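You operate a simulated robot arm through the tools that you are given. There is no shell and no other tool. Be economical: measure what you need, move in short steps, check, and stop when the job is done.

The job below is to be done with a simulated robot arm. You get a single attempt, and the scene is never put back.

## Task
Push the jar on the long belt up to the exit gate and reject it.
Fine: shut the gate first and open it again after; the jar ends standing in the yellow crate.

The check looks at the end state, three seconds after you hand in, the way a careful person would. Anything else that was tipped, shoved, dropped, spilled or broken makes it a failure.

## Robot
A 6-joint arm with a two-finger parallel gripper, fixed in place. Base frame: the origin is at the foot of the arm, x ahead of it, y to its left, z up. Units: m, degrees, N and s.
With the tool pointing down near the work surface it reaches from about 0.24 to 0.66 m from the base axis. Its first joint turns from -66.0 to 66.0 degrees. Payload 2.9 kg.
The tool frame sits at the grasp point between the pads (the TCP): z along the fingers, y along the line on which they close. The tips reach 0.03 m beyond it. Largest opening 0.11 m; finger width 0.02, thickness 0.01; the body of the gripper, 0.048 by 0.112 m, starts 0.055 m behind the TCP.
Orientation is told as [roll, pitch, yaw] about the base's x, y, z axes, in that order, counted from this pose: with the fingers straight down and closing along the base's y, the tool's x points along the base's -x, its y along +y and its z along -z.

## Interface
- The arm moves only by the tool drive_tool. Its argument "series" is one flat list of numbers, 7 for each row, row after row: the finger opening in cm, from 0 to 11, then the shift along the tool's x, y, z in units of 300 mm (1.0 is 300 mm), then the turn, a rotation vector about the tool's x, y, z in units of 60 degrees (1.0 is 60 degrees). In form: [fingers, tx, ty, tz, wx, wy, wz, fingers, tx, ty, tz, wx, wy, wz, ...]. A call has 1 to 8 rows; each row is the pose to reach, as a shift and turn from the pose commanded when the call began, along the tool's axes at that moment. A call with a number of a shift or a turn outside -1 to 1 is refused whole. Rows are played at 5 a second. More than 0.05 m and 8.6 degrees between two rows, or a gripper value outside its range, and nothing of the call is played. A pose out of reach is approached as far as the arm can. The call stops where the force on the tool passes 70 N (or 10 N more than at its start, if that is more) or the arm is blocked; 0.2 s more then pass. The fingers move at their own pace (about 0.108 m/s each) and stop on an object; they squeeze with about 33 N. The grip force told is the motor's: it shows also when the fingers shut on nothing. Time passes only in rows, and 0.2 s behind the last, so rows that repeat a pose let the fingers close. The reply holds the time, the measured pose of the TCP, the force on the tool along the base axes, the opening and the grip force, in the units named above and with some noise.
- Cameras (640 x 400 px; columns grow to the right, rows downward): "scene" is fixed at [0.0595, 0.4204, 1.3968]; the picture's right is [-0.88, -0.48, 0.00], its down [-0.22, 0.41, -0.89] and it looks along [0.42, -0.78, -0.47] (base axes); focal length 363 px, centre (320, 200). "wrist" rides on the gripper at [-0.036, 0, -0.057] in the tool frame; the picture's right is [0.00, -1.00, 0.00], its down [0.97, 0.00, -0.24] and it looks along [0.24, 0.00, 0.97] (tool axes); focal length 218 px, centre (320, 200).
- camera(camera): a new picture of that camera. No time passes.
- point_at(camera, pixels): there is no depth. For up to 12 entries [column, row, z] of the newest picture of that camera ("zoom" is the newest enlarged one), the place [x, y] in the base frame at which the ray of that pixel passes the height z, good to about 0.002 m. No time passes.
- enlarge(camera, box): a new picture of the part [left, top, right, bottom] of that camera's present view, enlarged. No time passes.
- close_job(): hands the job in; it is judged then, once.

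Keep the steps short. Do not move on a guess: measure, check each grasp and each placing, and mend mistakes. In all there are 80 turns and 46 pictures (those below and enlarged ones count). Leave the gripper open and the arm clear of the work at the hand-in unless told otherwise, and finish with a single line.

The tools are called after "Call:" as name(argument=value, ...) on one line, values as JSON. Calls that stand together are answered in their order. drive_tool: Moves the arm, as the interface text tells. Its arguments: {"type":"object","properties":{"series":{"type":"array","items":{"type":"number"}}},"required":["series"]} The other tools are called the same way: camera (camera) takes a picture; point_at (camera, pixels) gives the place at which the rays of pixels pass given heights; enlarge (camera, box) takes an enlarged picture of a part of a camera's view; close_job () hands the job in.

At the start:

```text
time: 0.0
ee_pos: [0.4413, -0.123, 1.2042]
orientation: [-0.1, 0.0, -0.1]
wrist_force: [-0.2, -0.1, 0.3]
finger_gap: 0.1101
finger_force: 0.1
```

scene: 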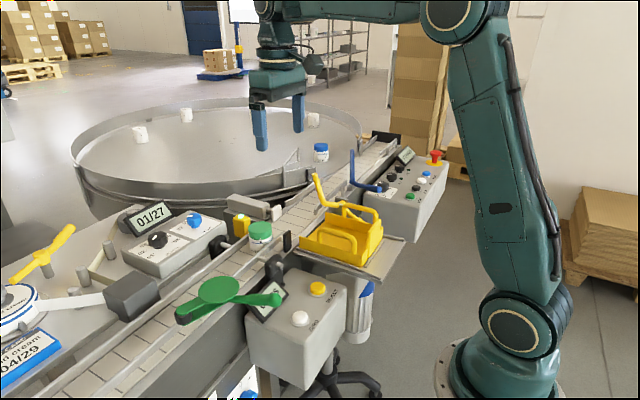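
wrist: 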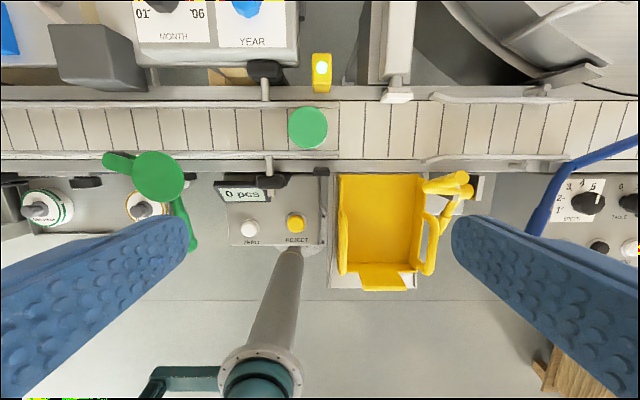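

I see a green-lidded jar on the belt, a yellow crate, a box with a REJECT button and a green lever. I'll enlarge these parts first to tell what each one is.

Call:
enlarge(camera="scene", box=[160, 180, 400, 330])

Call:
enlarge(camera="wrist", box=[90, 50, 350, 260])

Call:
enlarge(camera="wrist", box=[300, 60, 640, 300])

```text
2.67 times, centred on (280, 255) of scene
```

zoom: 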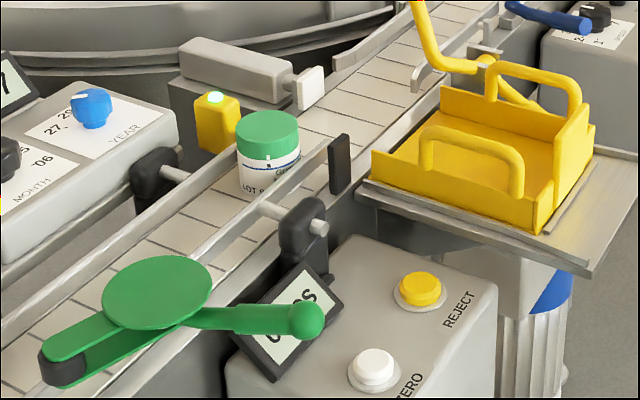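

```text
1.90 times, centred on (220, 155) of wrist
```

zoom: 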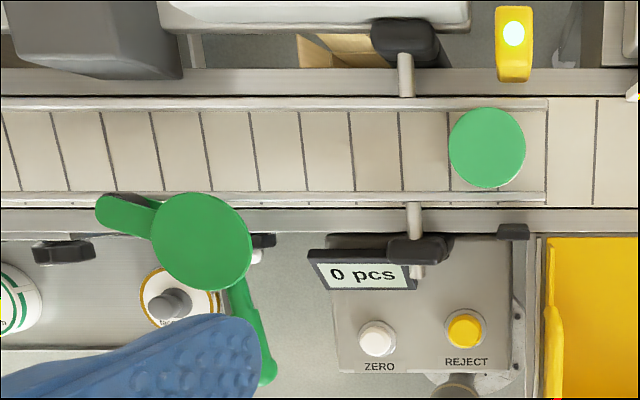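

```text
1.67 times, centred on (470, 180) of wrist
```

zoom: 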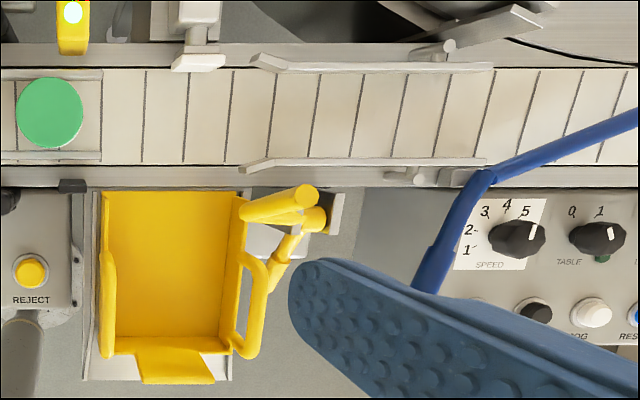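

The yellow lever by the crate looks like the gate just past the pusher. I'll measure the main points in both cameras to get heights, and enlarge the yellow and blue levers in the scene view.

Call:
point_at(camera="wrist", pixels=[[308, 128, 0.913], [308, 128, 0.97], [308, 128, 1.0], [296, 222, 0.913], [296, 222, 0.96], [397, 96, 0.95], [463, 178, 1.0], [463, 178, 1.05], [430, 268, 1.0], [380, 225, 0.913], [250, 100, 0.913], [250, 156, 0.913]])

Call:
point_at(camera="scene", pixels=[[260, 230, 0.913], [260, 230, 0.97], [260, 230, 1.0], [317, 288, 0.913], [317, 288, 0.96], [317, 175, 1.0], [317, 175, 1.05], [317, 175, 1.1], [340, 203, 0.95], [340, 203, 1.0]])

Call:
enlarge(camera="scene", box=[280, 120, 460, 240])

```text
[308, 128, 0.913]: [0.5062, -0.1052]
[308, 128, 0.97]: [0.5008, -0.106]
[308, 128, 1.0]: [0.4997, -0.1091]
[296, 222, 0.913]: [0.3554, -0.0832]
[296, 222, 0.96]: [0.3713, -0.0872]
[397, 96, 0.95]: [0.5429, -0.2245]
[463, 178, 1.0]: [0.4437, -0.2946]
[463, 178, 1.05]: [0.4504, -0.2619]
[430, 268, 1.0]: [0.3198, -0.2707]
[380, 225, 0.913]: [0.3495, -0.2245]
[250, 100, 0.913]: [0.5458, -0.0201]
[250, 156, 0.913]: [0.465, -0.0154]
```

```text
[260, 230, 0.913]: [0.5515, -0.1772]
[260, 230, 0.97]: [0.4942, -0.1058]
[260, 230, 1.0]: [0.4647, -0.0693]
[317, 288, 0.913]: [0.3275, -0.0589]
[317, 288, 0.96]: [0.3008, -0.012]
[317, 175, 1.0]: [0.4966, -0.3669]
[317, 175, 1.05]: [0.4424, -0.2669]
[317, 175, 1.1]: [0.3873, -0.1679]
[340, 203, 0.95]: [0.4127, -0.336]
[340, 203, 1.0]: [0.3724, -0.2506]
```

```text
3.33 times, centred on (370, 180) of scene
```

zoom: 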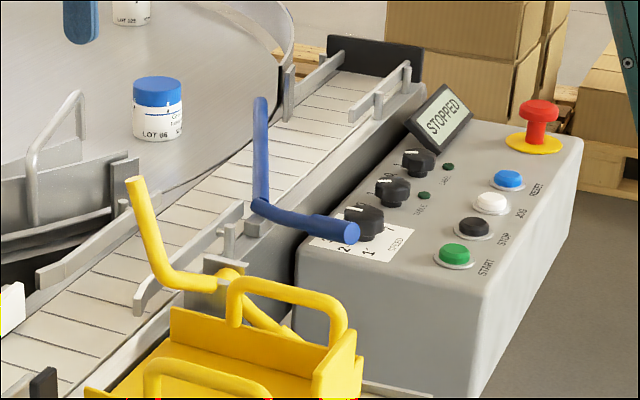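

The lid top is at z≈0.97 and the jar is at about (0.50, -0.106). The belt spans x 0.465–0.546, the pusher pad is at y≈-0.2245, and the yellow lever sits just past it at y≈-0.27. Next I'll move sideways at this height (1.20) to look at the yellow and blue levers from above.

Call:
drive_tool(series=[11, 0, -0.15, 0, 0, 0, 0, 11, 0, -0.3, 0, 0, 0, 0, 11, 0, -0.45, 0, 0, 0, 0, 11, 0, -0.5, 0, 0, 0, 0])

Call:
camera(camera="wrist")

Call:
camera(camera="scene")

```text
time: 1.0
ee_pos: [0.441, -0.2752, 1.2041]
orientation: [0.0, 0.0, 0.0]
wrist_force: [0.5, 0.4, 0.3]
finger_gap: 0.1099
finger_force: 0.1
```

```text
39 pictures are left
```

wrist: 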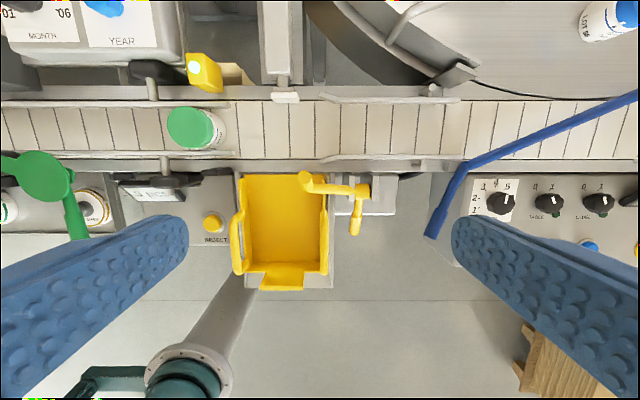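

```text
38 pictures are left
```

scene: 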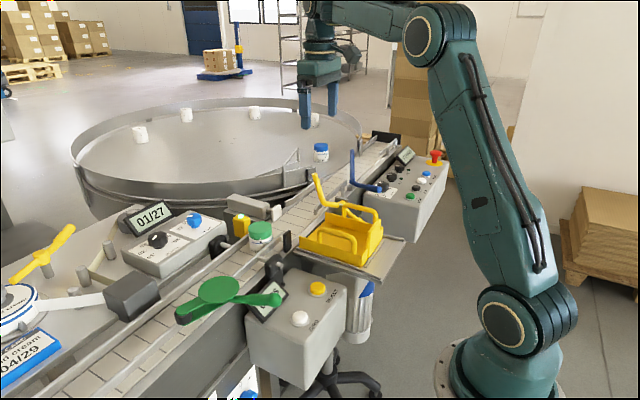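

The yellow lever is now close to the view centre, around (340,190). I'll enlarge it from above and from the side.

Call:
enlarge(camera="wrist", box=[220, 70, 480, 250])

Call:
enlarge(camera="scene", box=[290, 150, 390, 250])

Call:
enlarge(camera="scene", box=[0, 180, 340, 400])

```text
2.22 times, centred on (350, 160) of wrist
```

zoom: 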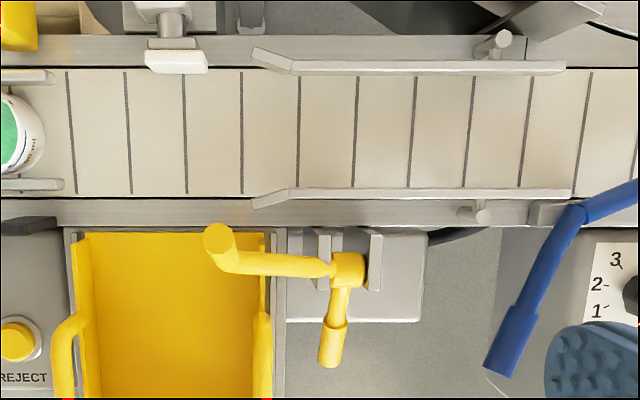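

```text
4.00 times, centred on (340, 200) of scene
```

zoom: 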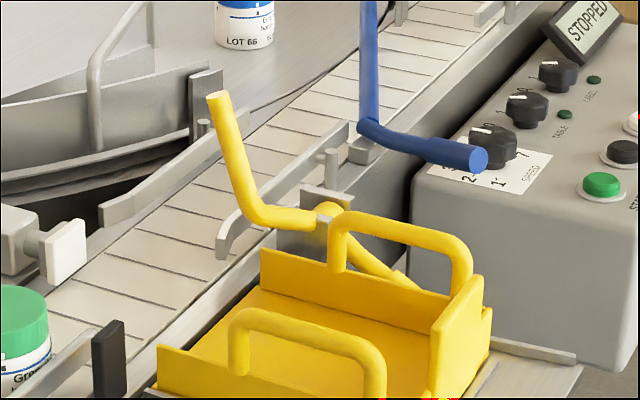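

```text
1.82 times, centred on (170, 290) of scene
```

zoom: 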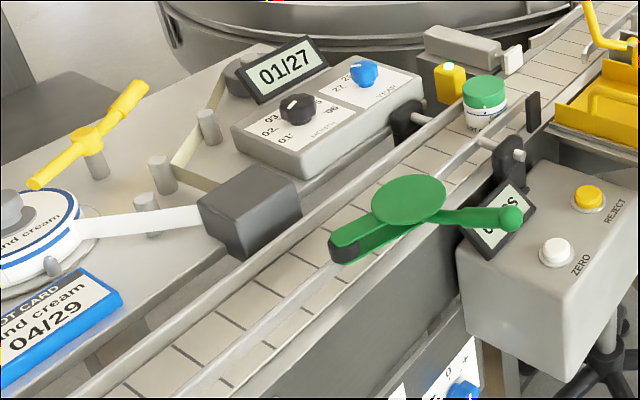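

The yellow lever is a bell crank: a pivot along y, an upright arm offset toward +y, and a handle pointing toward -x. I'll triangulate its points using both views.

Call:
point_at(camera="wrist", pixels=[[303.7, 176.7, 1.0], [303.7, 176.7, 1.05], [307, 188, 0.93], [307, 188, 0.97], [362.6, 191.5, 0.93], [362.6, 191.5, 0.97], [355.4, 232, 0.89], [355.4, 232, 0.93], [286, 97, 0.93], [286, 97, 0.96], [438, 235, 0.95], [438, 235, 1.0]])

Call:
point_at(camera="scene", pixels=[[314.3, 174.3, 1.0], [314.3, 174.3, 1.05], [323.8, 203.8, 0.93], [323.8, 203.8, 0.97], [342.5, 202.5, 0.93], [342.5, 202.5, 0.97], [276, 212, 0.93], [276, 212, 0.96], [379.8, 189.8, 0.95], [379.8, 189.8, 1.0], [352, 182, 0.95], [352, 182, 1.0]])

```text
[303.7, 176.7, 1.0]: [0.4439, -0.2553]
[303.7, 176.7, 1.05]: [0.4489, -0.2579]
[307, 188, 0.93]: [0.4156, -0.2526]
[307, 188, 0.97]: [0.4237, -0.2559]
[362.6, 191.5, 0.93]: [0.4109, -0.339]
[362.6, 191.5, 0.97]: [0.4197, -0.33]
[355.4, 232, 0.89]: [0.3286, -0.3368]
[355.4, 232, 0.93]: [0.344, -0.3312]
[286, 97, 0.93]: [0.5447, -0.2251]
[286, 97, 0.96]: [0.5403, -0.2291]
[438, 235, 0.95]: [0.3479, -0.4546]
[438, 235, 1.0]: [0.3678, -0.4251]
```

```text
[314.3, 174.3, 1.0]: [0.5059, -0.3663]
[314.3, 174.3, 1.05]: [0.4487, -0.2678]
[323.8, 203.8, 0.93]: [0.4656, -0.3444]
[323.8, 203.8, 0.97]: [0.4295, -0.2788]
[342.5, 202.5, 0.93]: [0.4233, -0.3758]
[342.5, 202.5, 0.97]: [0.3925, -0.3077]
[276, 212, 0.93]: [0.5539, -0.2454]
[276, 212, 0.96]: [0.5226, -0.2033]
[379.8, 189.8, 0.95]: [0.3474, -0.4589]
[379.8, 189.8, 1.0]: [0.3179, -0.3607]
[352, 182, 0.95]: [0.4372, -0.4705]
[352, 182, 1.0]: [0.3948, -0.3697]
```

The numbers fit together. The yellow arm is at y≈-0.257 with its top at (0.449, 1.053) and its axis near (0.42, 0.965). Once shut, it would stop the jar at y≈-0.224, right in front of the pusher pad, so yellow is the exit gate. I'll move down above the arm for a closer look.

Call:
drive_tool(series=[6, -0.01, 0.03, 0.1, 0, 0, 0, 6, -0.02, 0.06, 0.2, 0, 0, 0])

Call:
camera(camera="wrist")

Call:
enlarge(camera="scene", box=[260, 150, 400, 240])

```text
time: 1.6
ee_pos: [0.4493, -0.2557, 1.1443]
orientation: [-0.1, 0.0, 0.0]
wrist_force: [1.1, 0.5, -0.3]
finger_gap: 0.06
finger_force: 0.0
```

```text
34 pictures are left
```

wrist: 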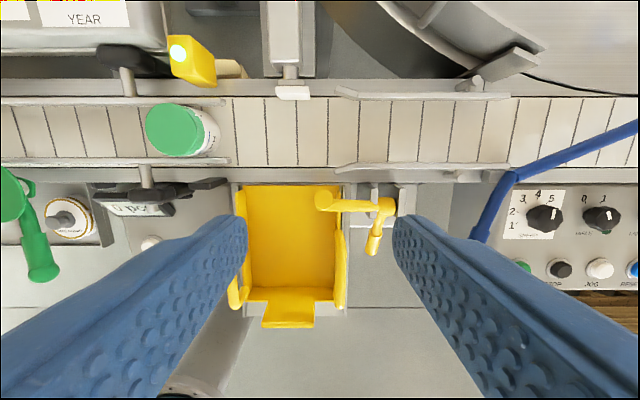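

```text
4.44 times, centred on (330, 195) of scene
```

zoom: 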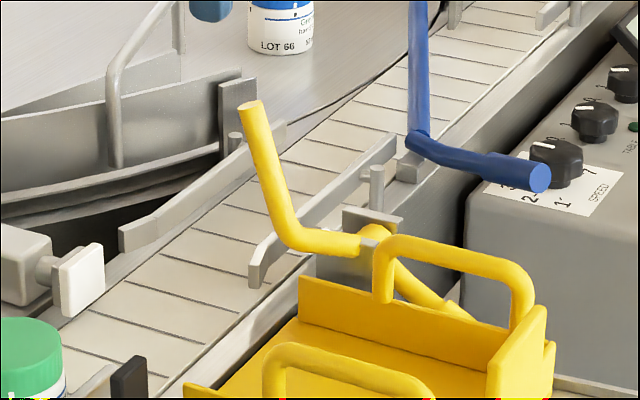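

I'll triangulate the top and the elbow again from this closer view.

Call:
point_at(camera="wrist", pixels=[[324, 199, 1.04], [324, 199, 1.055], [324, 205, 0.96], [324, 205, 0.975], [385, 207, 0.95], [385, 207, 0.97], [372, 248, 0.9], [372, 248, 0.92], [208, 140, 0.97], [293, 93, 0.95]])

Call:
point_at(camera="scene", pixels=[[314.3, 173.6, 1.04], [314.3, 173.6, 1.055], [323.2, 204, 0.96], [323.2, 204, 0.975], [342.5, 202.5, 0.95], [342.5, 202.5, 0.97], [361, 218, 0.9], [361, 218, 0.92]])

```text
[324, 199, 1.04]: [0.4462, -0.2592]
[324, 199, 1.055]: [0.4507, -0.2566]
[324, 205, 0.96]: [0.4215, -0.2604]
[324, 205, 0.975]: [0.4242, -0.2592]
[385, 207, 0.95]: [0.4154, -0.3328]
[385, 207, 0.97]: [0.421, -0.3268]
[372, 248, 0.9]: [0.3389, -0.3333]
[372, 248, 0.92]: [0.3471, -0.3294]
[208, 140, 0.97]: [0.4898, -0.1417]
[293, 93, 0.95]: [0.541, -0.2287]
```

```text
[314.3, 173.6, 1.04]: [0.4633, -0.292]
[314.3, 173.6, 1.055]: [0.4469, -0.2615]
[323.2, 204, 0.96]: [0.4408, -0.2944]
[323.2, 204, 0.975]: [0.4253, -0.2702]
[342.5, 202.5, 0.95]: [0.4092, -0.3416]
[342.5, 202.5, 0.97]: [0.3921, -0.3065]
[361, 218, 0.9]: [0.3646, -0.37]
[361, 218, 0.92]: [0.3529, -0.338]
```

The pivot axis is at about (0.416, z 0.957) and the arm is about 0.105 m long, leaning at 71°. I'll go straight down around the arm with the fingers 5 cm open, then close on it at z≈1.04.

Call:
drive_tool(series=[5, 0.017, -0.008, 0.12, 0, 0, 0, 5, 0.017, -0.008, 0.24, 0, 0, 0, 5, 0.017, -0.008, 0.347, 0, 0, 0, 0, 0.017, -0.008, 0.347, 0, 0, 0, 0, 0.017, -0.008, 0.347, 0, 0, 0])

Call:
enlarge(camera="scene", box=[260, 130, 400, 240])

```text
time: 2.8
ee_pos: [0.4433, -0.2589, 1.0397]
orientation: [0.0, 0.0, 0.0]
wrist_force: [0.4, -7.5, -4.2]
finger_gap: 0.0141
finger_force: 45.3
```

```text
3.64 times, centred on (330, 185) of scene
```

zoom: 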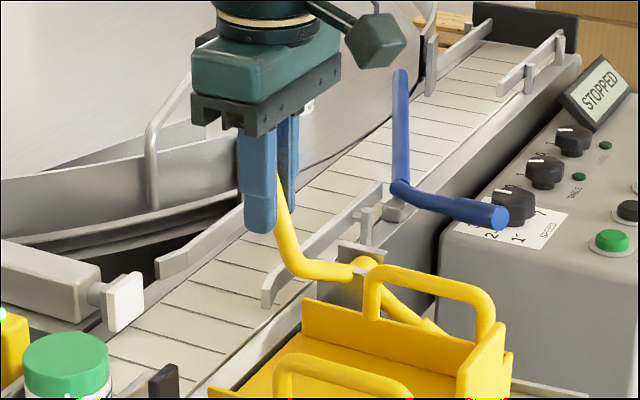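

The fingers are holding the 14 mm rod. I'll lead it along the arc about the pivot toward the belt, with the first three steps as a test.

Call:
drive_tool(series=[0, -0.054, 0, 0.025, 0, 0, 0, 0, -0.103, 0, 0.06, 0, 0, 0, 0, -0.144, 0, 0.105, 0, 0, 0])

Call:
enlarge(camera="scene", box=[260, 130, 400, 240])

```text
time: 3.6
ee_pos: [0.4874, -0.2589, 1.0111]
orientation: [-0.1, -0.3, 0.0]
wrist_force: [-1.8, -9.1, 16.9]
finger_gap: 0.0136
finger_force: 45.3
```

```text
3.64 times, centred on (330, 185) of scene
```

zoom: 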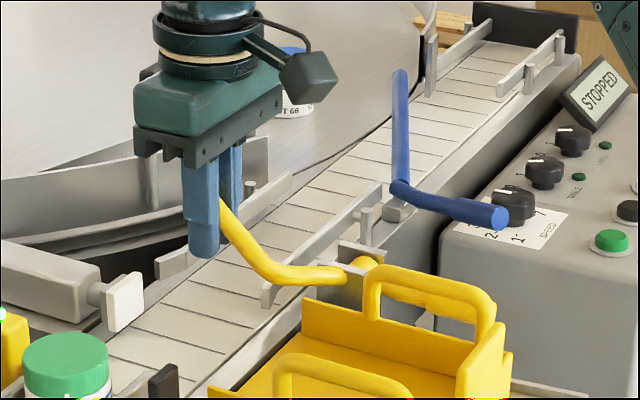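

The gate is turning with the gripper, with 17 N of push. I'll carry on down to level.

Call:
drive_tool(series=[0, -0.03, 0, 0.052, 0, 0, 0, 0, -0.049, 0, 0.11, 0, 0, 0, 0, -0.055, 0, 0.17, 0, 0, 0])

Call:
enlarge(camera="scene", box=[240, 130, 400, 240])

```text
time: 4.4
ee_pos: [0.5063, -0.2577, 0.9609]
orientation: [-0.3, -0.6, 0.1]
wrist_force: [26.8, -12.8, 18.7]
finger_gap: 0.0136
finger_force: 44.7
```

```text
3.64 times, centred on (320, 185) of scene
```

zoom: 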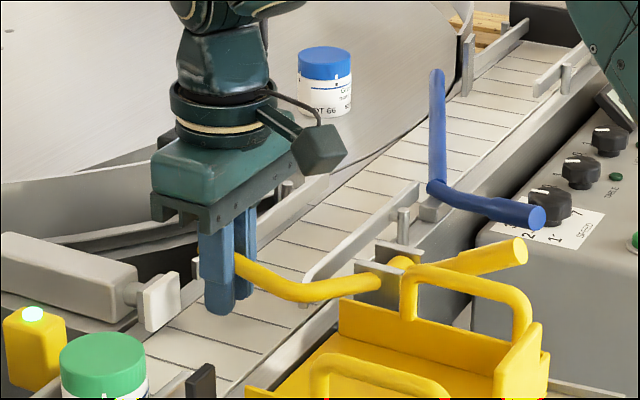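

The gate is now about level. I'll press 6 mm further, and ease x back a little, to feel for a stop.

Call:
drive_tool(series=[0, 0.01, 0, 0.01, 0, 0, 0, 0, 0.01, 0, 0.02, 0, 0, 0])

```text
time: 5.0
ee_pos: [0.5032, -0.258, 0.9551]
orientation: [-0.4, -0.8, 0.2]
wrist_force: [36.7, -4.8, 14.7]
finger_gap: 0.0137
finger_force: 44.6
```

There's no hard stop; z force stays at 15 N. I'll let go with a small opening, rise straight up, and see whether the gate stays down.

Call:
drive_tool(series=[4, -0.01, 0, 0, 0, 0, 0, 4, -0.01, 0, 0, 0, 0, 0, 4, -0.01, 0, -0.1, 0, 0, 0, 4, -0.01, 0, -0.25, 0, 0, 0, 4, -0.01, 0, -0.4, 0, 0, 0])

Call:
enlarge(camera="scene", box=[240, 140, 400, 240])

Call:
camera(camera="wrist")

```text
time: 6.2
ee_pos: [0.5033, -0.256, 1.073]
orientation: [0.0, 0.0, 0.0]
wrist_force: [-0.2, 1.0, 0.6]
finger_gap: 0.0402
finger_force: 0.0
```

```text
4.00 times, centred on (320, 190) of scene
```

zoom: 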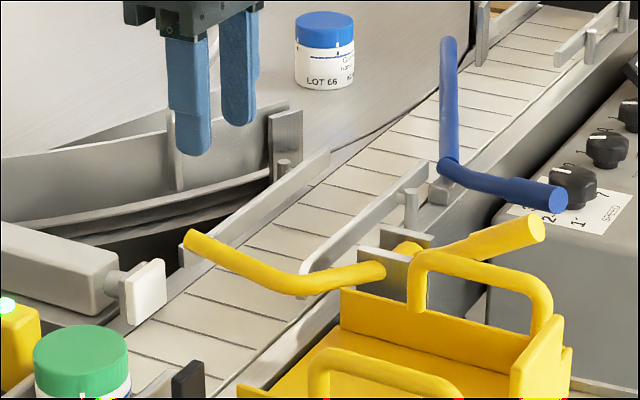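

```text
28 pictures are left
```

wrist: 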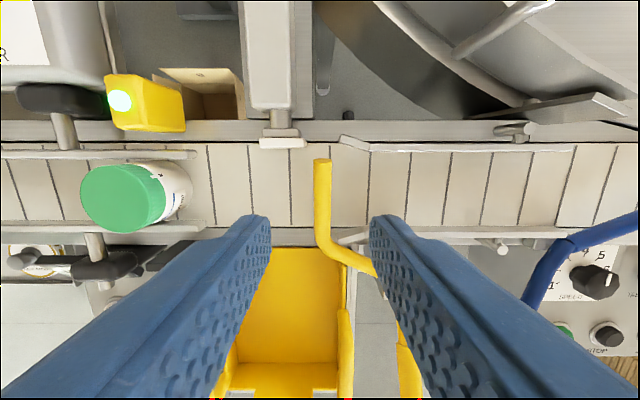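

The gate stays down across the belt. I'll check the height of its tip and the jar's position before pushing.

Call:
point_at(camera="wrist", pixels=[[322, 164, 0.95], [322, 164, 0.96], [322, 164, 0.97], [322, 240, 0.955], [130, 197, 0.97], [275, 143, 0.95], [299, 143, 0.95], [183, 195, 0.913], [300, 220, 0.913], [215, 220, 0.913]])

Call:
point_at(camera="scene", pixels=[[287.8, 199, 0.95], [287.8, 199, 0.96], [287.8, 199, 0.97]])

```text
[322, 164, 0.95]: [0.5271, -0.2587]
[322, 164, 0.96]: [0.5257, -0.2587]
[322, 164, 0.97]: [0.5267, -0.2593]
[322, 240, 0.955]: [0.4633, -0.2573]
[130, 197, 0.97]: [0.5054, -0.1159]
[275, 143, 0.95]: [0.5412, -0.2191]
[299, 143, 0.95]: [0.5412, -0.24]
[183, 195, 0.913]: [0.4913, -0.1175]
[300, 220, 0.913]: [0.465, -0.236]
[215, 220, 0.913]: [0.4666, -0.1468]
```

```text
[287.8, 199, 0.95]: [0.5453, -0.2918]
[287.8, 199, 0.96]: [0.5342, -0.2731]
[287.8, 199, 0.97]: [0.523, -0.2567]
```

The gate tip sits at z≈0.965, about level. To be sure it's at its stop, I'll press lightly from above with closed fingers, ending at TCP z 0.990 with the tips at 0.960.

Call:
drive_tool(series=[0, 0, -0.005, 0.1, 0, 0, 0, 0, 0, -0.005, 0.2, 0, 0, 0, 0, 0, -0.005, 0.255, 0, 0, 0, 0, 0, -0.005, 0.265, 0, 0, 0, 0, 0, -0.005, 0.277, 0, 0, 0])

```text
time: 7.4
ee_pos: [0.5033, -0.2582, 0.988]
orientation: [0.0, -0.1, 0.1]
wrist_force: [0.8, 0.3, -0.5]
finger_gap: 0.0001
finger_force: 33.3
```

The tips are at 0.958 with no contact, so the rod is lower than I measured. I'll go down another 12 mm in small steps.

Call:
drive_tool(series=[0, 0, 0, 0.013, 0, 0, 0, 0, 0, 0, 0.026, 0, 0, 0, 0, 0, 0, 0.04, 0, 0, 0])

Call:
enlarge(camera="scene", box=[240, 140, 400, 240])

```text
time: 8.2
ee_pos: [0.502, -0.2596, 0.9786]
orientation: [-0.1, -0.1, 0.0]
wrist_force: [-3.2, 3.6, 13.8]
finger_gap: 0.0
finger_force: 33.0
```

```text
4.00 times, centred on (320, 190) of scene
```

zoom: 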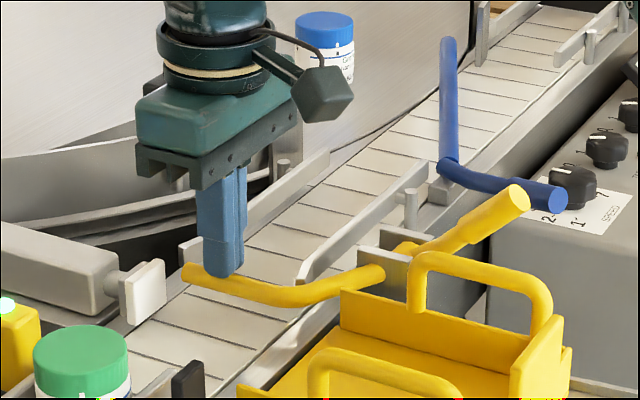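

The gate still moves down at 14 N, so the stop isn't reached yet. I'll keep pressing in 4 mm steps.

Call:
drive_tool(series=[0, 0, 0, 0.013, 0, 0, 0, 0, 0, 0, 0.026, 0, 0, 0, 0, 0, 0, 0.04, 0, 0, 0])

```text
time: 8.9
ee_pos: [0.503, -0.2599, 0.9789]
orientation: [-0.4, -0.8, 0.2]
wrist_force: [-4.2, 2.1, 14.2]
finger_gap: 0.0001
finger_force: 33.4
stopped in row 3: the force on the tool passed its limit (the readings are from after the stop); the commanded pose is now the measured one
```

The force limit was reached with the tips at about 0.949, so the gate is hard against its stop and fully shut. I'll rise straight up and take a look.

Call:
drive_tool(series=[0, 0, 0, -0.1, 0, 0, 0, 0, 0, 0, -0.25, 0, 0, 0, 0, 0, 0, -0.4, 0, 0, 0, 0, 0, 0, -0.5, 0, 0, 0])

Call:
enlarge(camera="scene", box=[220, 140, 380, 240])

Call:
camera(camera="wrist")

```text
time: 9.9
ee_pos: [0.5013, -0.2574, 1.1279]
orientation: [-0.3, -0.4, 0.0]
wrist_force: [0.4, 0.2, 0.5]
finger_gap: 0.0
finger_force: 33.0
```

```text
4.00 times, centred on (300, 190) of scene
```

zoom: 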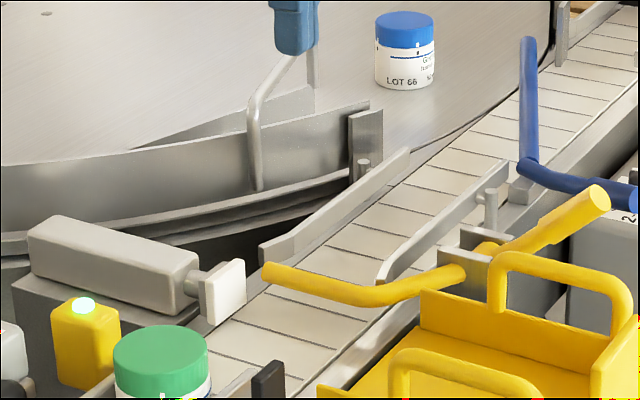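

```text
25 pictures are left
```

wrist: 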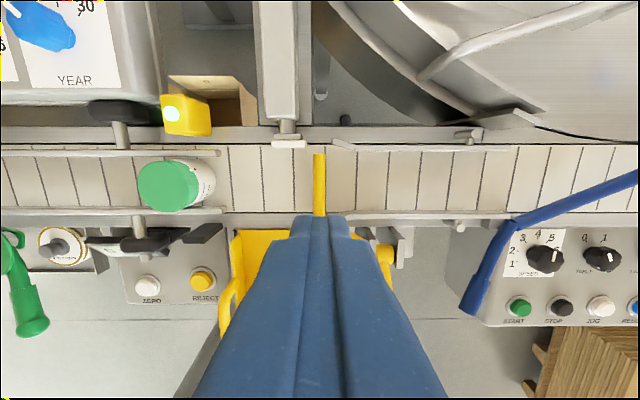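

The gate is fully shut. The pad and the gate leave the jar a place at y≈-0.225. Next I'll move the closed gripper along the belt at this height to the +y side of the jar, at y≈-0.04, and measure the jar there.

Call:
drive_tool(series=[0, 0, 0.15, 0, 0, 0, 0, 0, 0, 0.3, 0, 0, 0, 0, 0, 0, 0.45, 0, 0, 0, 0, 0, 0, 0.6, 0, 0, 0, 0, 0, 0, 0.725, 0, 0, 0, 0])

Call:
camera(camera="wrist")

Call:
enlarge(camera="scene", box=[210, 190, 310, 270])

```text
time: 11.1
ee_pos: [0.5031, -0.041, 1.1254]
orientation: [-0.3, -0.6, 0.0]
wrist_force: [0.3, 0.4, 0.2]
finger_gap: 0.0
finger_force: 32.7
```

```text
24 pictures are left
```

wrist: 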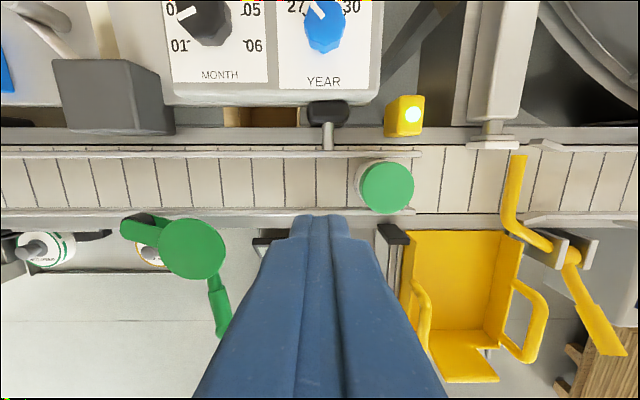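

```text
5.00 times, centred on (260, 230) of scene
```

zoom: 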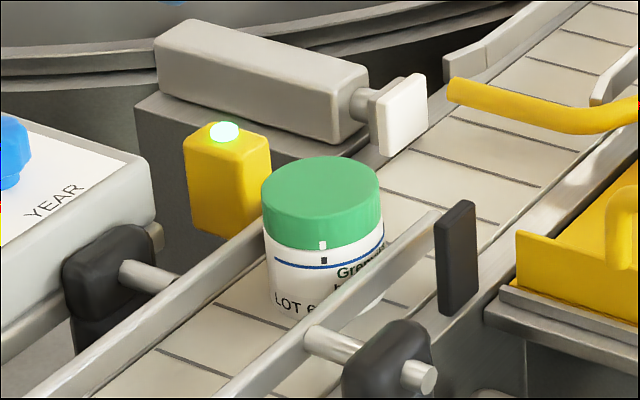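

I'll measure the lid edges (columns 361–414) and the rails on either side.

Call:
point_at(camera="wrist", pixels=[[388, 187, 0.97], [361, 187, 0.97], [414, 187, 0.97], [388, 162, 0.97], [388, 213, 0.97], [300, 156, 0.945], [280, 210, 0.945], [357, 185, 0.92], [340, 147, 0.913], [418, 155, 0.945]])

Call:
point_at(camera="scene", pixels=[[260.3, 228, 0.965], [260.3, 228, 0.97], [260.3, 228, 0.975]])

```text
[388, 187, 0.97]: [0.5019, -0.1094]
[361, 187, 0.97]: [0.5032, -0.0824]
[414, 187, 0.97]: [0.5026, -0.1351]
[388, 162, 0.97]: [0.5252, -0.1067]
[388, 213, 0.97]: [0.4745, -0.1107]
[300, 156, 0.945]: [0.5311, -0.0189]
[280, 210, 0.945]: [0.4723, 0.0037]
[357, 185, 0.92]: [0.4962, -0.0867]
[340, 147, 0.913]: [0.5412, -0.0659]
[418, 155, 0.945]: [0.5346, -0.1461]
```

```text
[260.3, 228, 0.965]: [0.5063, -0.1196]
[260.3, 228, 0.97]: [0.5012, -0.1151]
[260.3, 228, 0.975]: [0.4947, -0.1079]
```

The jar is centred at (0.502, -0.109) with radius 0.026, standing between rails at x≈0.475 and 0.53. I'll tilt the closed fingers 10° so the tips touch low on the jar, then lower them behind it with the tips at z≈0.922 and a gap of about 25 mm.

Call:
drive_tool(series=[0, 0, 0, 0.1, 0.083, 0, 0, 0, 0, 0, 0.2, 0.167, 0, 0, 0, 0, 0, 0.32, 0.167, 0, 0, 0, 0, 0, 0.44, 0.167, 0, 0, 0, 0, 0, 0.54, 0.167, 0, 0, 0, 0, 0, 0.578, 0.167, 0, 0])

Call:
enlarge(camera="scene", box=[190, 150, 350, 270])

```text
time: 12.5
ee_pos: [0.5042, -0.0401, 0.9522]
orientation: [-10.3, -0.6, 0.0]
wrist_force: [-0.7, 0.3, -0.3]
finger_gap: 0.0
finger_force: 32.5
```

```text
3.33 times, centred on (270, 210) of scene
```

zoom: 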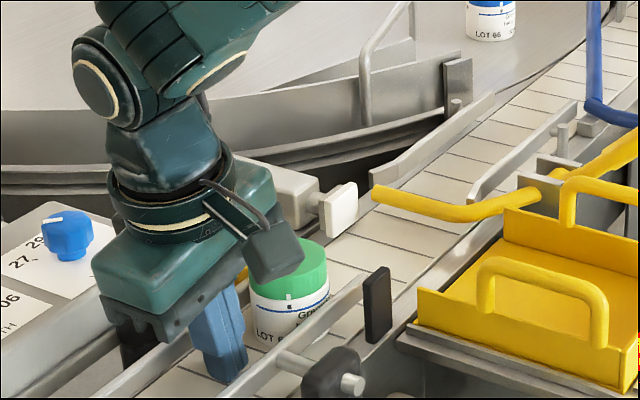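

The fingers are in place behind the jar, between the rails. I'll push slowly, about 9 cm toward -y, moving level.

Call:
drive_tool(series=[0, 0, -0.0656, 0.0119, 0, 0, 0, 0, 0, -0.0984, 0.0179, 0, 0, 0, 0, 0, -0.1312, 0.0239, 0, 0, 0, 0, 0, -0.164, 0.0298, 0, 0, 0, 0, 0, -0.1968, 0.0358, 0, 0, 0, 0, 0, -0.2296, 0.0418, 0, 0, 0, 0, 0, -0.2624, 0.0478, 0, 0, 0, 0, 0, -0.2952, 0.0537, 0, 0, 0])

Call:
enlarge(camera="scene", box=[190, 150, 350, 270])

Call:
camera(camera="wrist")

```text
time: 14.3
ee_pos: [0.5048, -0.1321, 0.9508]
orientation: [-10.3, -0.6, 0.0]
wrist_force: [0.5, 1.1, 0.7]
finger_gap: 0.0
finger_force: 32.5
```

```text
3.33 times, centred on (270, 210) of scene
```

zoom: 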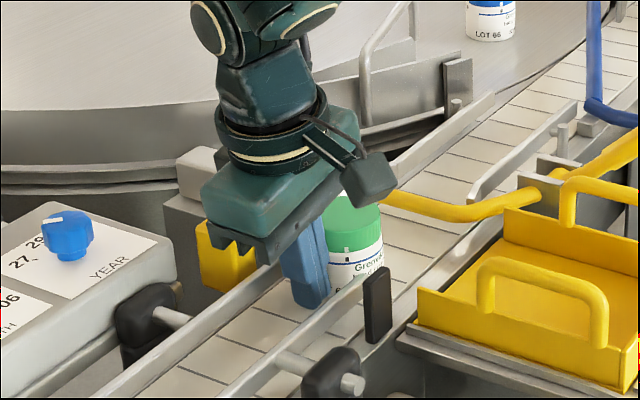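

```text
20 pictures are left
```

wrist: 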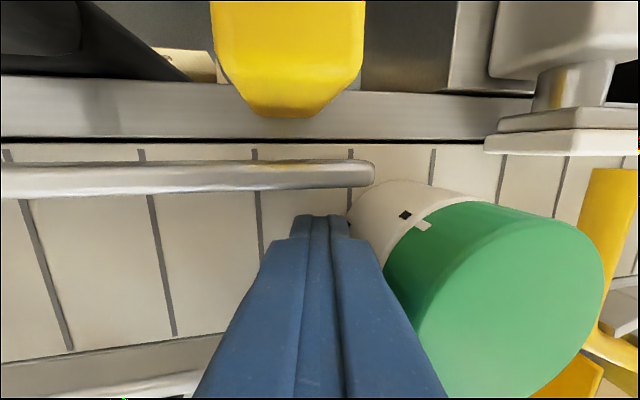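

The jar stands upright and moves with the fingers. I'll check its sideways position at the lid centre, near (497,305).

Call:
point_at(camera="wrist", pixels=[[495, 303, 0.972], [470, 203, 0.972], [605, 275, 0.972], [345, 215, 0.925], [600, 250, 0.95]])

```text
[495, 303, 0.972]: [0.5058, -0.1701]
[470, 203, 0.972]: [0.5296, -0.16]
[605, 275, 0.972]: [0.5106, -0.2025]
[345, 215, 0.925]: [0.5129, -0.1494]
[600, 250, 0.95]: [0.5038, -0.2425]
```

The jar is at about (0.504, -0.173), in line with the fingers. I'll push 4.6 cm more, slowing toward the gate.

Call:
drive_tool(series=[0, 0, -0.0328, 0.006, 0, 0, 0, 0, 0, -0.0656, 0.0119, 0, 0, 0, 0, 0, -0.0984, 0.0179, 0, 0, 0, 0, 0, -0.1246, 0.0227, 0, 0, 0, 0, 0, -0.141, 0.0257, 0, 0, 0, 0, 0, -0.151, 0.0275, 0, 0, 0])

Call:
enlarge(camera="scene", box=[220, 160, 350, 250])

Call:
camera(camera="wrist")

```text
time: 15.7
ee_pos: [0.5044, -0.1787, 0.9518]
orientation: [-10.2, -0.6, 0.0]
wrist_force: [0.2, 1.5, 0.3]
finger_gap: 0.0
finger_force: 33.3
```

```text
4.44 times, centred on (285, 205) of scene
```

zoom: 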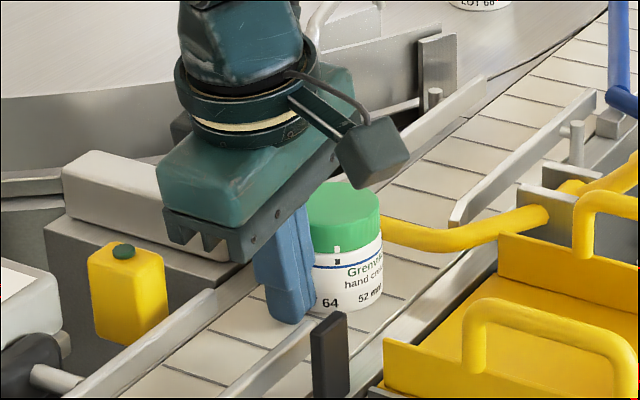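

```text
18 pictures are left
```

wrist: 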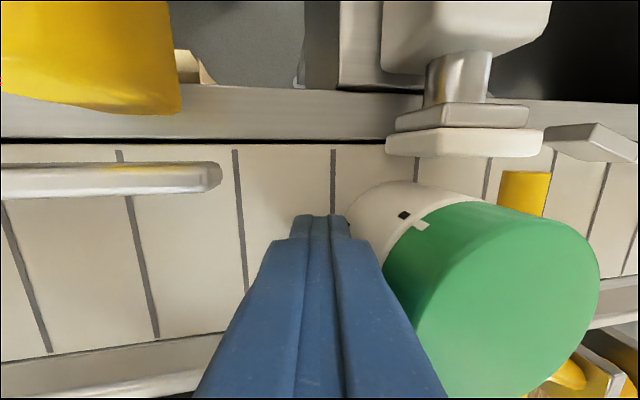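

The gate isn't touched yet (1.5 N). I'll creep 6 mm in 2 mm steps.

Call:
drive_tool(series=[0, 0, -0.0066, 0.0012, 0, 0, 0, 0, 0, -0.0131, 0.0024, 0, 0, 0, 0, 0, -0.0197, 0.0036, 0, 0, 0])

```text
time: 16.5
ee_pos: [0.5033, -0.1839, 0.9514]
orientation: [-10.3, -0.6, 0.1]
wrist_force: [0.0, 0.6, -0.2]
finger_gap: 0.0001
finger_force: 33.0
```

Call:
enlarge(camera="scene", box=[250, 170, 330, 230])

Call:
point_at(camera="wrist", pixels=[[493, 303, 0.972], [601, 275, 0.972], [525, 180, 0.95], [505, 200, 0.95], [465, 157, 0.94]])

```text
6.67 times, centred on (290, 200) of scene
```

zoom: 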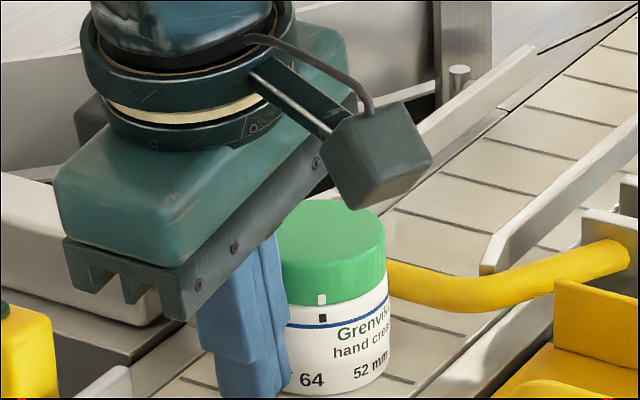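

```text
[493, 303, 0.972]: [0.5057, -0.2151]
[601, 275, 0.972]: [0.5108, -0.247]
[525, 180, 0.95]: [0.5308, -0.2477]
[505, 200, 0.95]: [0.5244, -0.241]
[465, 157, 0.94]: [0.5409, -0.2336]
```

The jar is very near the gate, with its centre at about -0.222. I'll creep on until I feel contact.

Call:
drive_tool(series=[0, 0, -0.005, 0.0009, 0, 0, 0, 0, 0, -0.01, 0.0018, 0, 0, 0])

```text
time: 17.1
ee_pos: [0.5045, -0.1851, 0.9528]
orientation: [-10.1, -0.6, 0.1]
wrist_force: [1.1, 7.9, -0.3]
finger_gap: 0.0
finger_force: 32.6
```

The force is 7.9 N, so the jar now rests against the gate. I'll back off 6 cm, rise, and level the tool.

Call:
drive_tool(series=[0, 0, 0.1, -0.018, 0, 0, 0, 0, 0, 0.2, -0.036, 0, 0, 0, 0, 0, 0.173, -0.184, 0, 0, 0, 0, 0, 0.146, -0.332, 0, 0, 0, 0, 0, 0.12, -0.479, -0.085, 0, 0, 0, 0, 0.12, -0.479, -0.17, 0, 0])

Call:
camera(camera="wrist")

Call:
enlarge(camera="scene", box=[230, 170, 390, 310])

```text
time: 18.5
ee_pos: [0.5016, -0.1244, 1.0869]
orientation: [-0.1, -0.6, 0.0]
wrist_force: [-0.2, -0.3, -0.2]
finger_gap: 0.0
finger_force: 32.7
```

```text
16 pictures are left
```

wrist: 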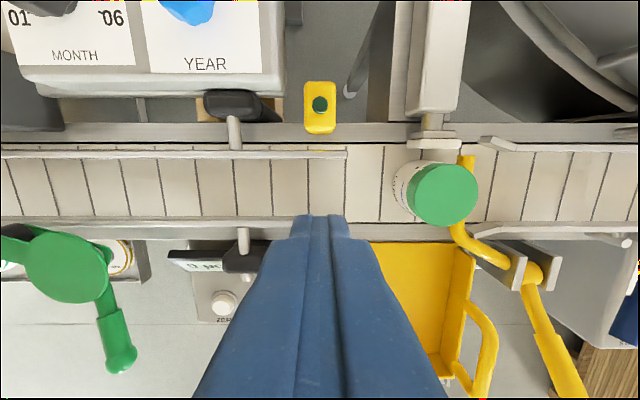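

```text
2.86 times, centred on (310, 240) of scene
```

zoom: 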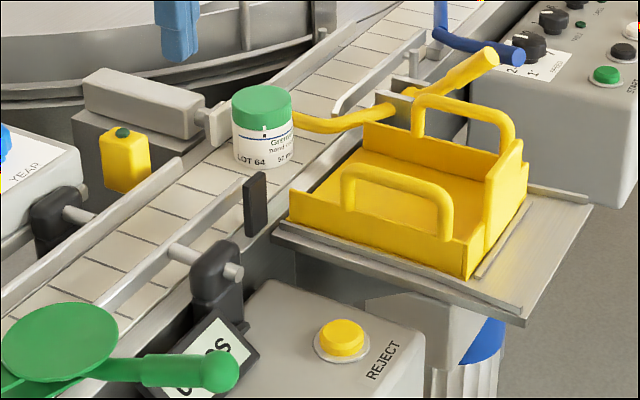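

The jar stands against the gate, in front of the pusher pad. Next is the REJECT button. I'll measure its cap in the scene view at (317.7, 285), and move the arm back toward the button for a wrist view from one side.

Call:
point_at(camera="scene", pixels=[[317.7, 284.5, 0.87], [317.7, 284.5, 0.88], [317.7, 284.5, 0.89], [317.7, 284.5, 0.9], [317.7, 284.5, 0.91]])

Call:
drive_tool(series=[0, 0.1, 0.06, -0.05, 0, 0, 0, 0, 0.2, 0.13, -0.1, 0, 0, 0, 0, 0.3, 0.2, -0.15, 0, 0, 0, 0, 0.36, 0.27, -0.15, 0, 0, 0])

Call:
camera(camera="wrist")

```text
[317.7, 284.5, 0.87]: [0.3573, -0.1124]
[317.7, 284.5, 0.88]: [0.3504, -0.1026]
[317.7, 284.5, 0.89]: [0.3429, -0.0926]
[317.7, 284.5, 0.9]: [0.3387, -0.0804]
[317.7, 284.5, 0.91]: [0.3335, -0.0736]
```

```text
time: 19.5
ee_pos: [0.3937, -0.0446, 1.1316]
orientation: [-0.2, -0.6, 0.0]
wrist_force: [1.0, -0.5, -0.5]
finger_gap: 0.0
finger_force: 32.9
```

```text
14 pictures are left
```

wrist: 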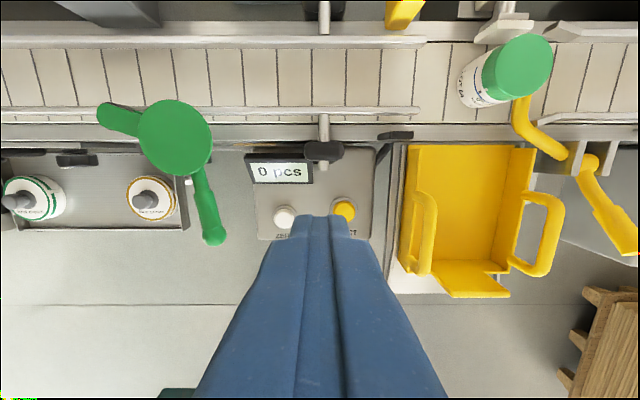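

The button cap is visible at about (344,211).

Call:
point_at(camera="wrist", pixels=[[344, 211, 0.88], [344, 211, 0.89], [344, 211, 0.9], [356, 211, 0.89], [344, 201, 0.89], [285, 217, 0.89]])

Call:
enlarge(camera="wrist", box=[260, 170, 380, 245])

```text
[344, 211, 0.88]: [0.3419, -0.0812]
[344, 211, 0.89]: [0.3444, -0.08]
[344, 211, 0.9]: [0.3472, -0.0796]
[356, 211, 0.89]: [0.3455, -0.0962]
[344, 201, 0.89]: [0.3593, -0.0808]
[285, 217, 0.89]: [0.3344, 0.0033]
```

```text
5.33 times, centred on (320, 208) of wrist
```

zoom: 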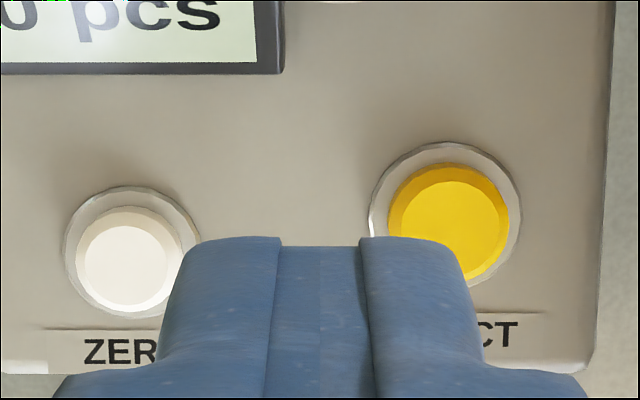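

The REJECT cap is at about (0.343, -0.082) with its top near z 0.895. I'll go over it and lower the closed tips to about z 0.915.

Call:
drive_tool(series=[0, 0.08, -0.06, 0.05, 0, 0, 0, 0, 0.173, -0.125, 0.1, 0, 0, 0, 0, 0.173, -0.125, 0.25, 0, 0, 0, 0, 0.173, -0.125, 0.4, 0, 0, 0, 0, 0.173, -0.125, 0.52, 0, 0, 0, 0, 0.173, -0.125, 0.62, 0, 0, 0])

Call:
enlarge(camera="scene", box=[250, 230, 390, 330])

```text
time: 20.9
ee_pos: [0.3445, -0.0823, 0.9452]
orientation: [-0.1, -0.7, 0.0]
wrist_force: [0.0, 0.0, 0.4]
finger_gap: 0.0
finger_force: 32.6
```

```text
4.00 times, centred on (320, 280) of scene
```

zoom: 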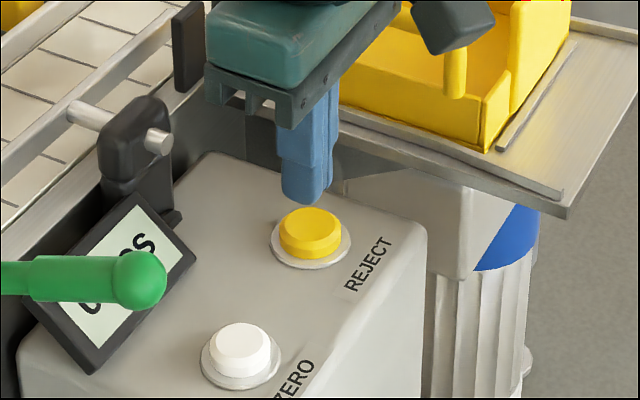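

The tips are right above the cap. I'll press down in 3 mm steps and watch the force.

Call:
drive_tool(series=[0, 0, 0, 0.015, 0, 0, 0, 0, 0, 0, 0.03, 0, 0, 0, 0, 0, 0, 0.045, 0, 0, 0, 0, 0, 0, 0.055, 0, 0, 0, 0, 0, 0, 0.065, 0, 0, 0])

```text
time: 22.1
ee_pos: [0.3442, -0.083, 0.9252]
orientation: [-0.1, -0.6, 0.0]
wrist_force: [-1.0, 0.2, 1.7]
finger_gap: 0.0001
finger_force: 33.2
```

Light contact begins at tips z≈0.895 (1.7 N). I'll press a few mm more.

Call:
drive_tool(series=[0, 0, 0, 0.007, 0, 0, 0, 0, 0, 0, 0.014, 0, 0, 0, 0, 0, 0, 0.014, 0, 0, 0])

Call:
camera(camera="scene")

```text
time: 22.9
ee_pos: [0.3446, -0.0831, 0.9209]
orientation: [-0.2, -0.6, 0.0]
wrist_force: [0.5, 1.6, 4.2]
finger_gap: 0.0001
finger_force: 33.0
```

```text
11 pictures are left
```

scene: 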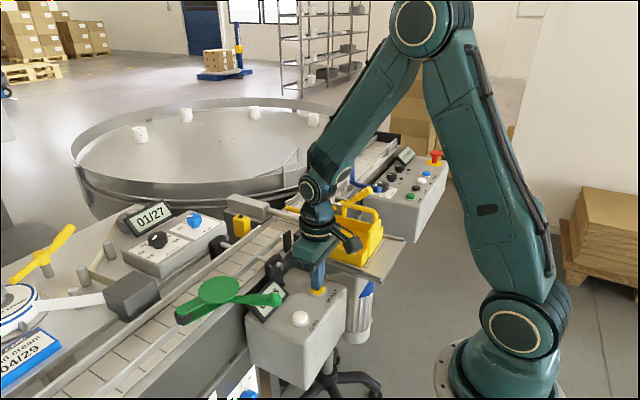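

The button gives like a spring (4.2 N) and the arm hides the jar. I'll press 3 mm deeper in the same press, then rise and look.

Call:
drive_tool(series=[0, 0, 0, 0.005, 0, 0, 0, 0, 0, 0, 0.01, 0, 0, 0, 0, 0, 0, 0.01, 0, 0, 0])

```text
time: 23.7
ee_pos: [0.3441, -0.0828, 0.9194]
orientation: [-0.1, -0.6, 0.0]
wrist_force: [-2.2, 1.6, 19.2]
finger_gap: 0.0
finger_force: 33.3
```

The force rose to 19 N, so the button is at the bottom of its travel. I'll rise and look.

Call:
drive_tool(series=[0, 0, 0, -0.1, 0, 0, 0, 0, 0, 0, -0.25, 0, 0, 0, 0, 0, 0.08, -0.4, 0, 0, 0, 0, 0, 0.2, -0.55, 0, 0, 0, 0, 0, 0.3, -0.65, 0, 0, 0])

Call:
camera(camera="wrist")

Call:
enlarge(camera="scene", box=[230, 150, 390, 270])

```text
refused: row 3 steps farther than a row can; nothing moved
```

```text
10 pictures are left
```

wrist: 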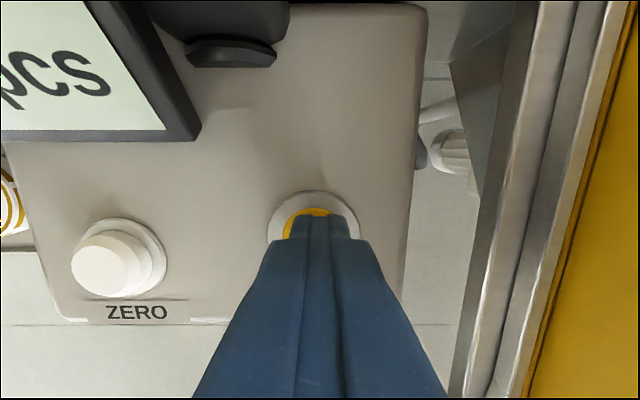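

```text
3.33 times, centred on (310, 210) of scene
```

zoom: 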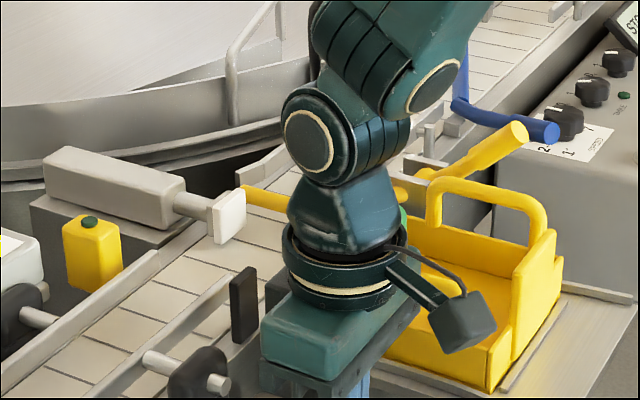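

That move was refused because one step was too long. The jar has left its belt spot, and I can see green near the crate. I'll rise with shorter steps.

Call:
drive_tool(series=[0, 0, 0, -0.1, 0, 0, 0, 0, 0, 0, -0.22, 0, 0, 0, 0, 0, 0.05, -0.34, 0, 0, 0, 0, 0, 0.12, -0.46, 0, 0, 0, 0, 0, 0.22, -0.56, 0, 0, 0, 0, 0, 0.33, -0.65, 0, 0, 0])

Call:
enlarge(camera="scene", box=[250, 160, 390, 270])

```text
time: 25.1
ee_pos: [0.3418, 0.0171, 1.1135]
orientation: [-0.1, -0.6, 0.0]
wrist_force: [0.9, -0.2, 1.4]
finger_gap: 0.0002
finger_force: 33.1
```

```text
3.64 times, centred on (320, 215) of scene
```

zoom: 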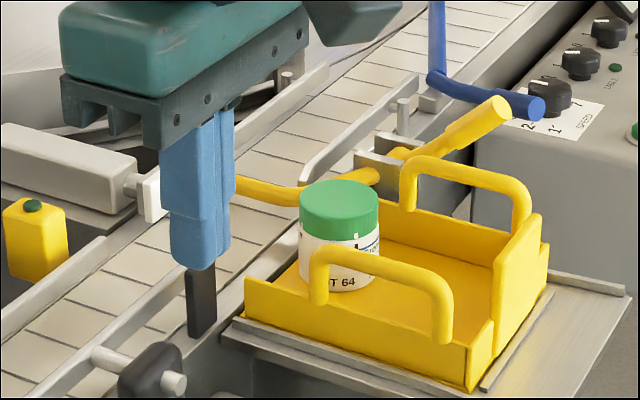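

The jar stands upright in the crate, inside the belt-side edge. Next I'll go back above the gate with the fingers partly open, and look down to check the clearance between jar and gate.

Call:
drive_tool(series=[6, -0.075, -0.131, -0.01, 0, 0, 0, 6, -0.15, -0.262, -0.02, 0, 0, 0, 6, -0.226, -0.392, -0.03, 0, 0, 0, 6, -0.301, -0.523, -0.04, 0, 0, 0, 6, -0.376, -0.653, -0.05, 0, 0, 0, 6, -0.452, -0.784, -0.05, 0, 0, 0, 6, -0.527, -0.914, -0.05, 0, 0, 0])

Call:
camera(camera="wrist")

```text
time: 26.7
ee_pos: [0.4995, -0.259, 1.1317]
orientation: [-0.1, -0.6, 0.1]
wrist_force: [0.0, -0.4, -0.5]
finger_gap: 0.0599
finger_force: 0.1
```

```text
7 pictures are left
```

wrist: 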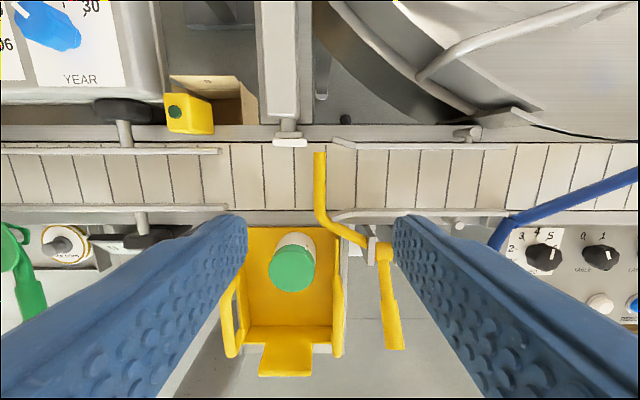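

I'll measure the jar lid at (292,268) and the gate rod.

Call:
point_at(camera="wrist", pixels=[[292, 269, 0.955], [292, 269, 0.97], [315, 265, 0.96], [320, 160, 0.945], [320, 205, 0.95], [294, 237, 0.91], [335, 250, 0.93]])

```text
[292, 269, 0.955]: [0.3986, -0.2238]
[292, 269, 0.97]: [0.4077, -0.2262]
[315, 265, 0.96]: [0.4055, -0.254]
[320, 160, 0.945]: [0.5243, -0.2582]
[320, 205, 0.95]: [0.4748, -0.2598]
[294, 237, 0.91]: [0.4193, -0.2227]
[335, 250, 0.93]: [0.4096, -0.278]
```

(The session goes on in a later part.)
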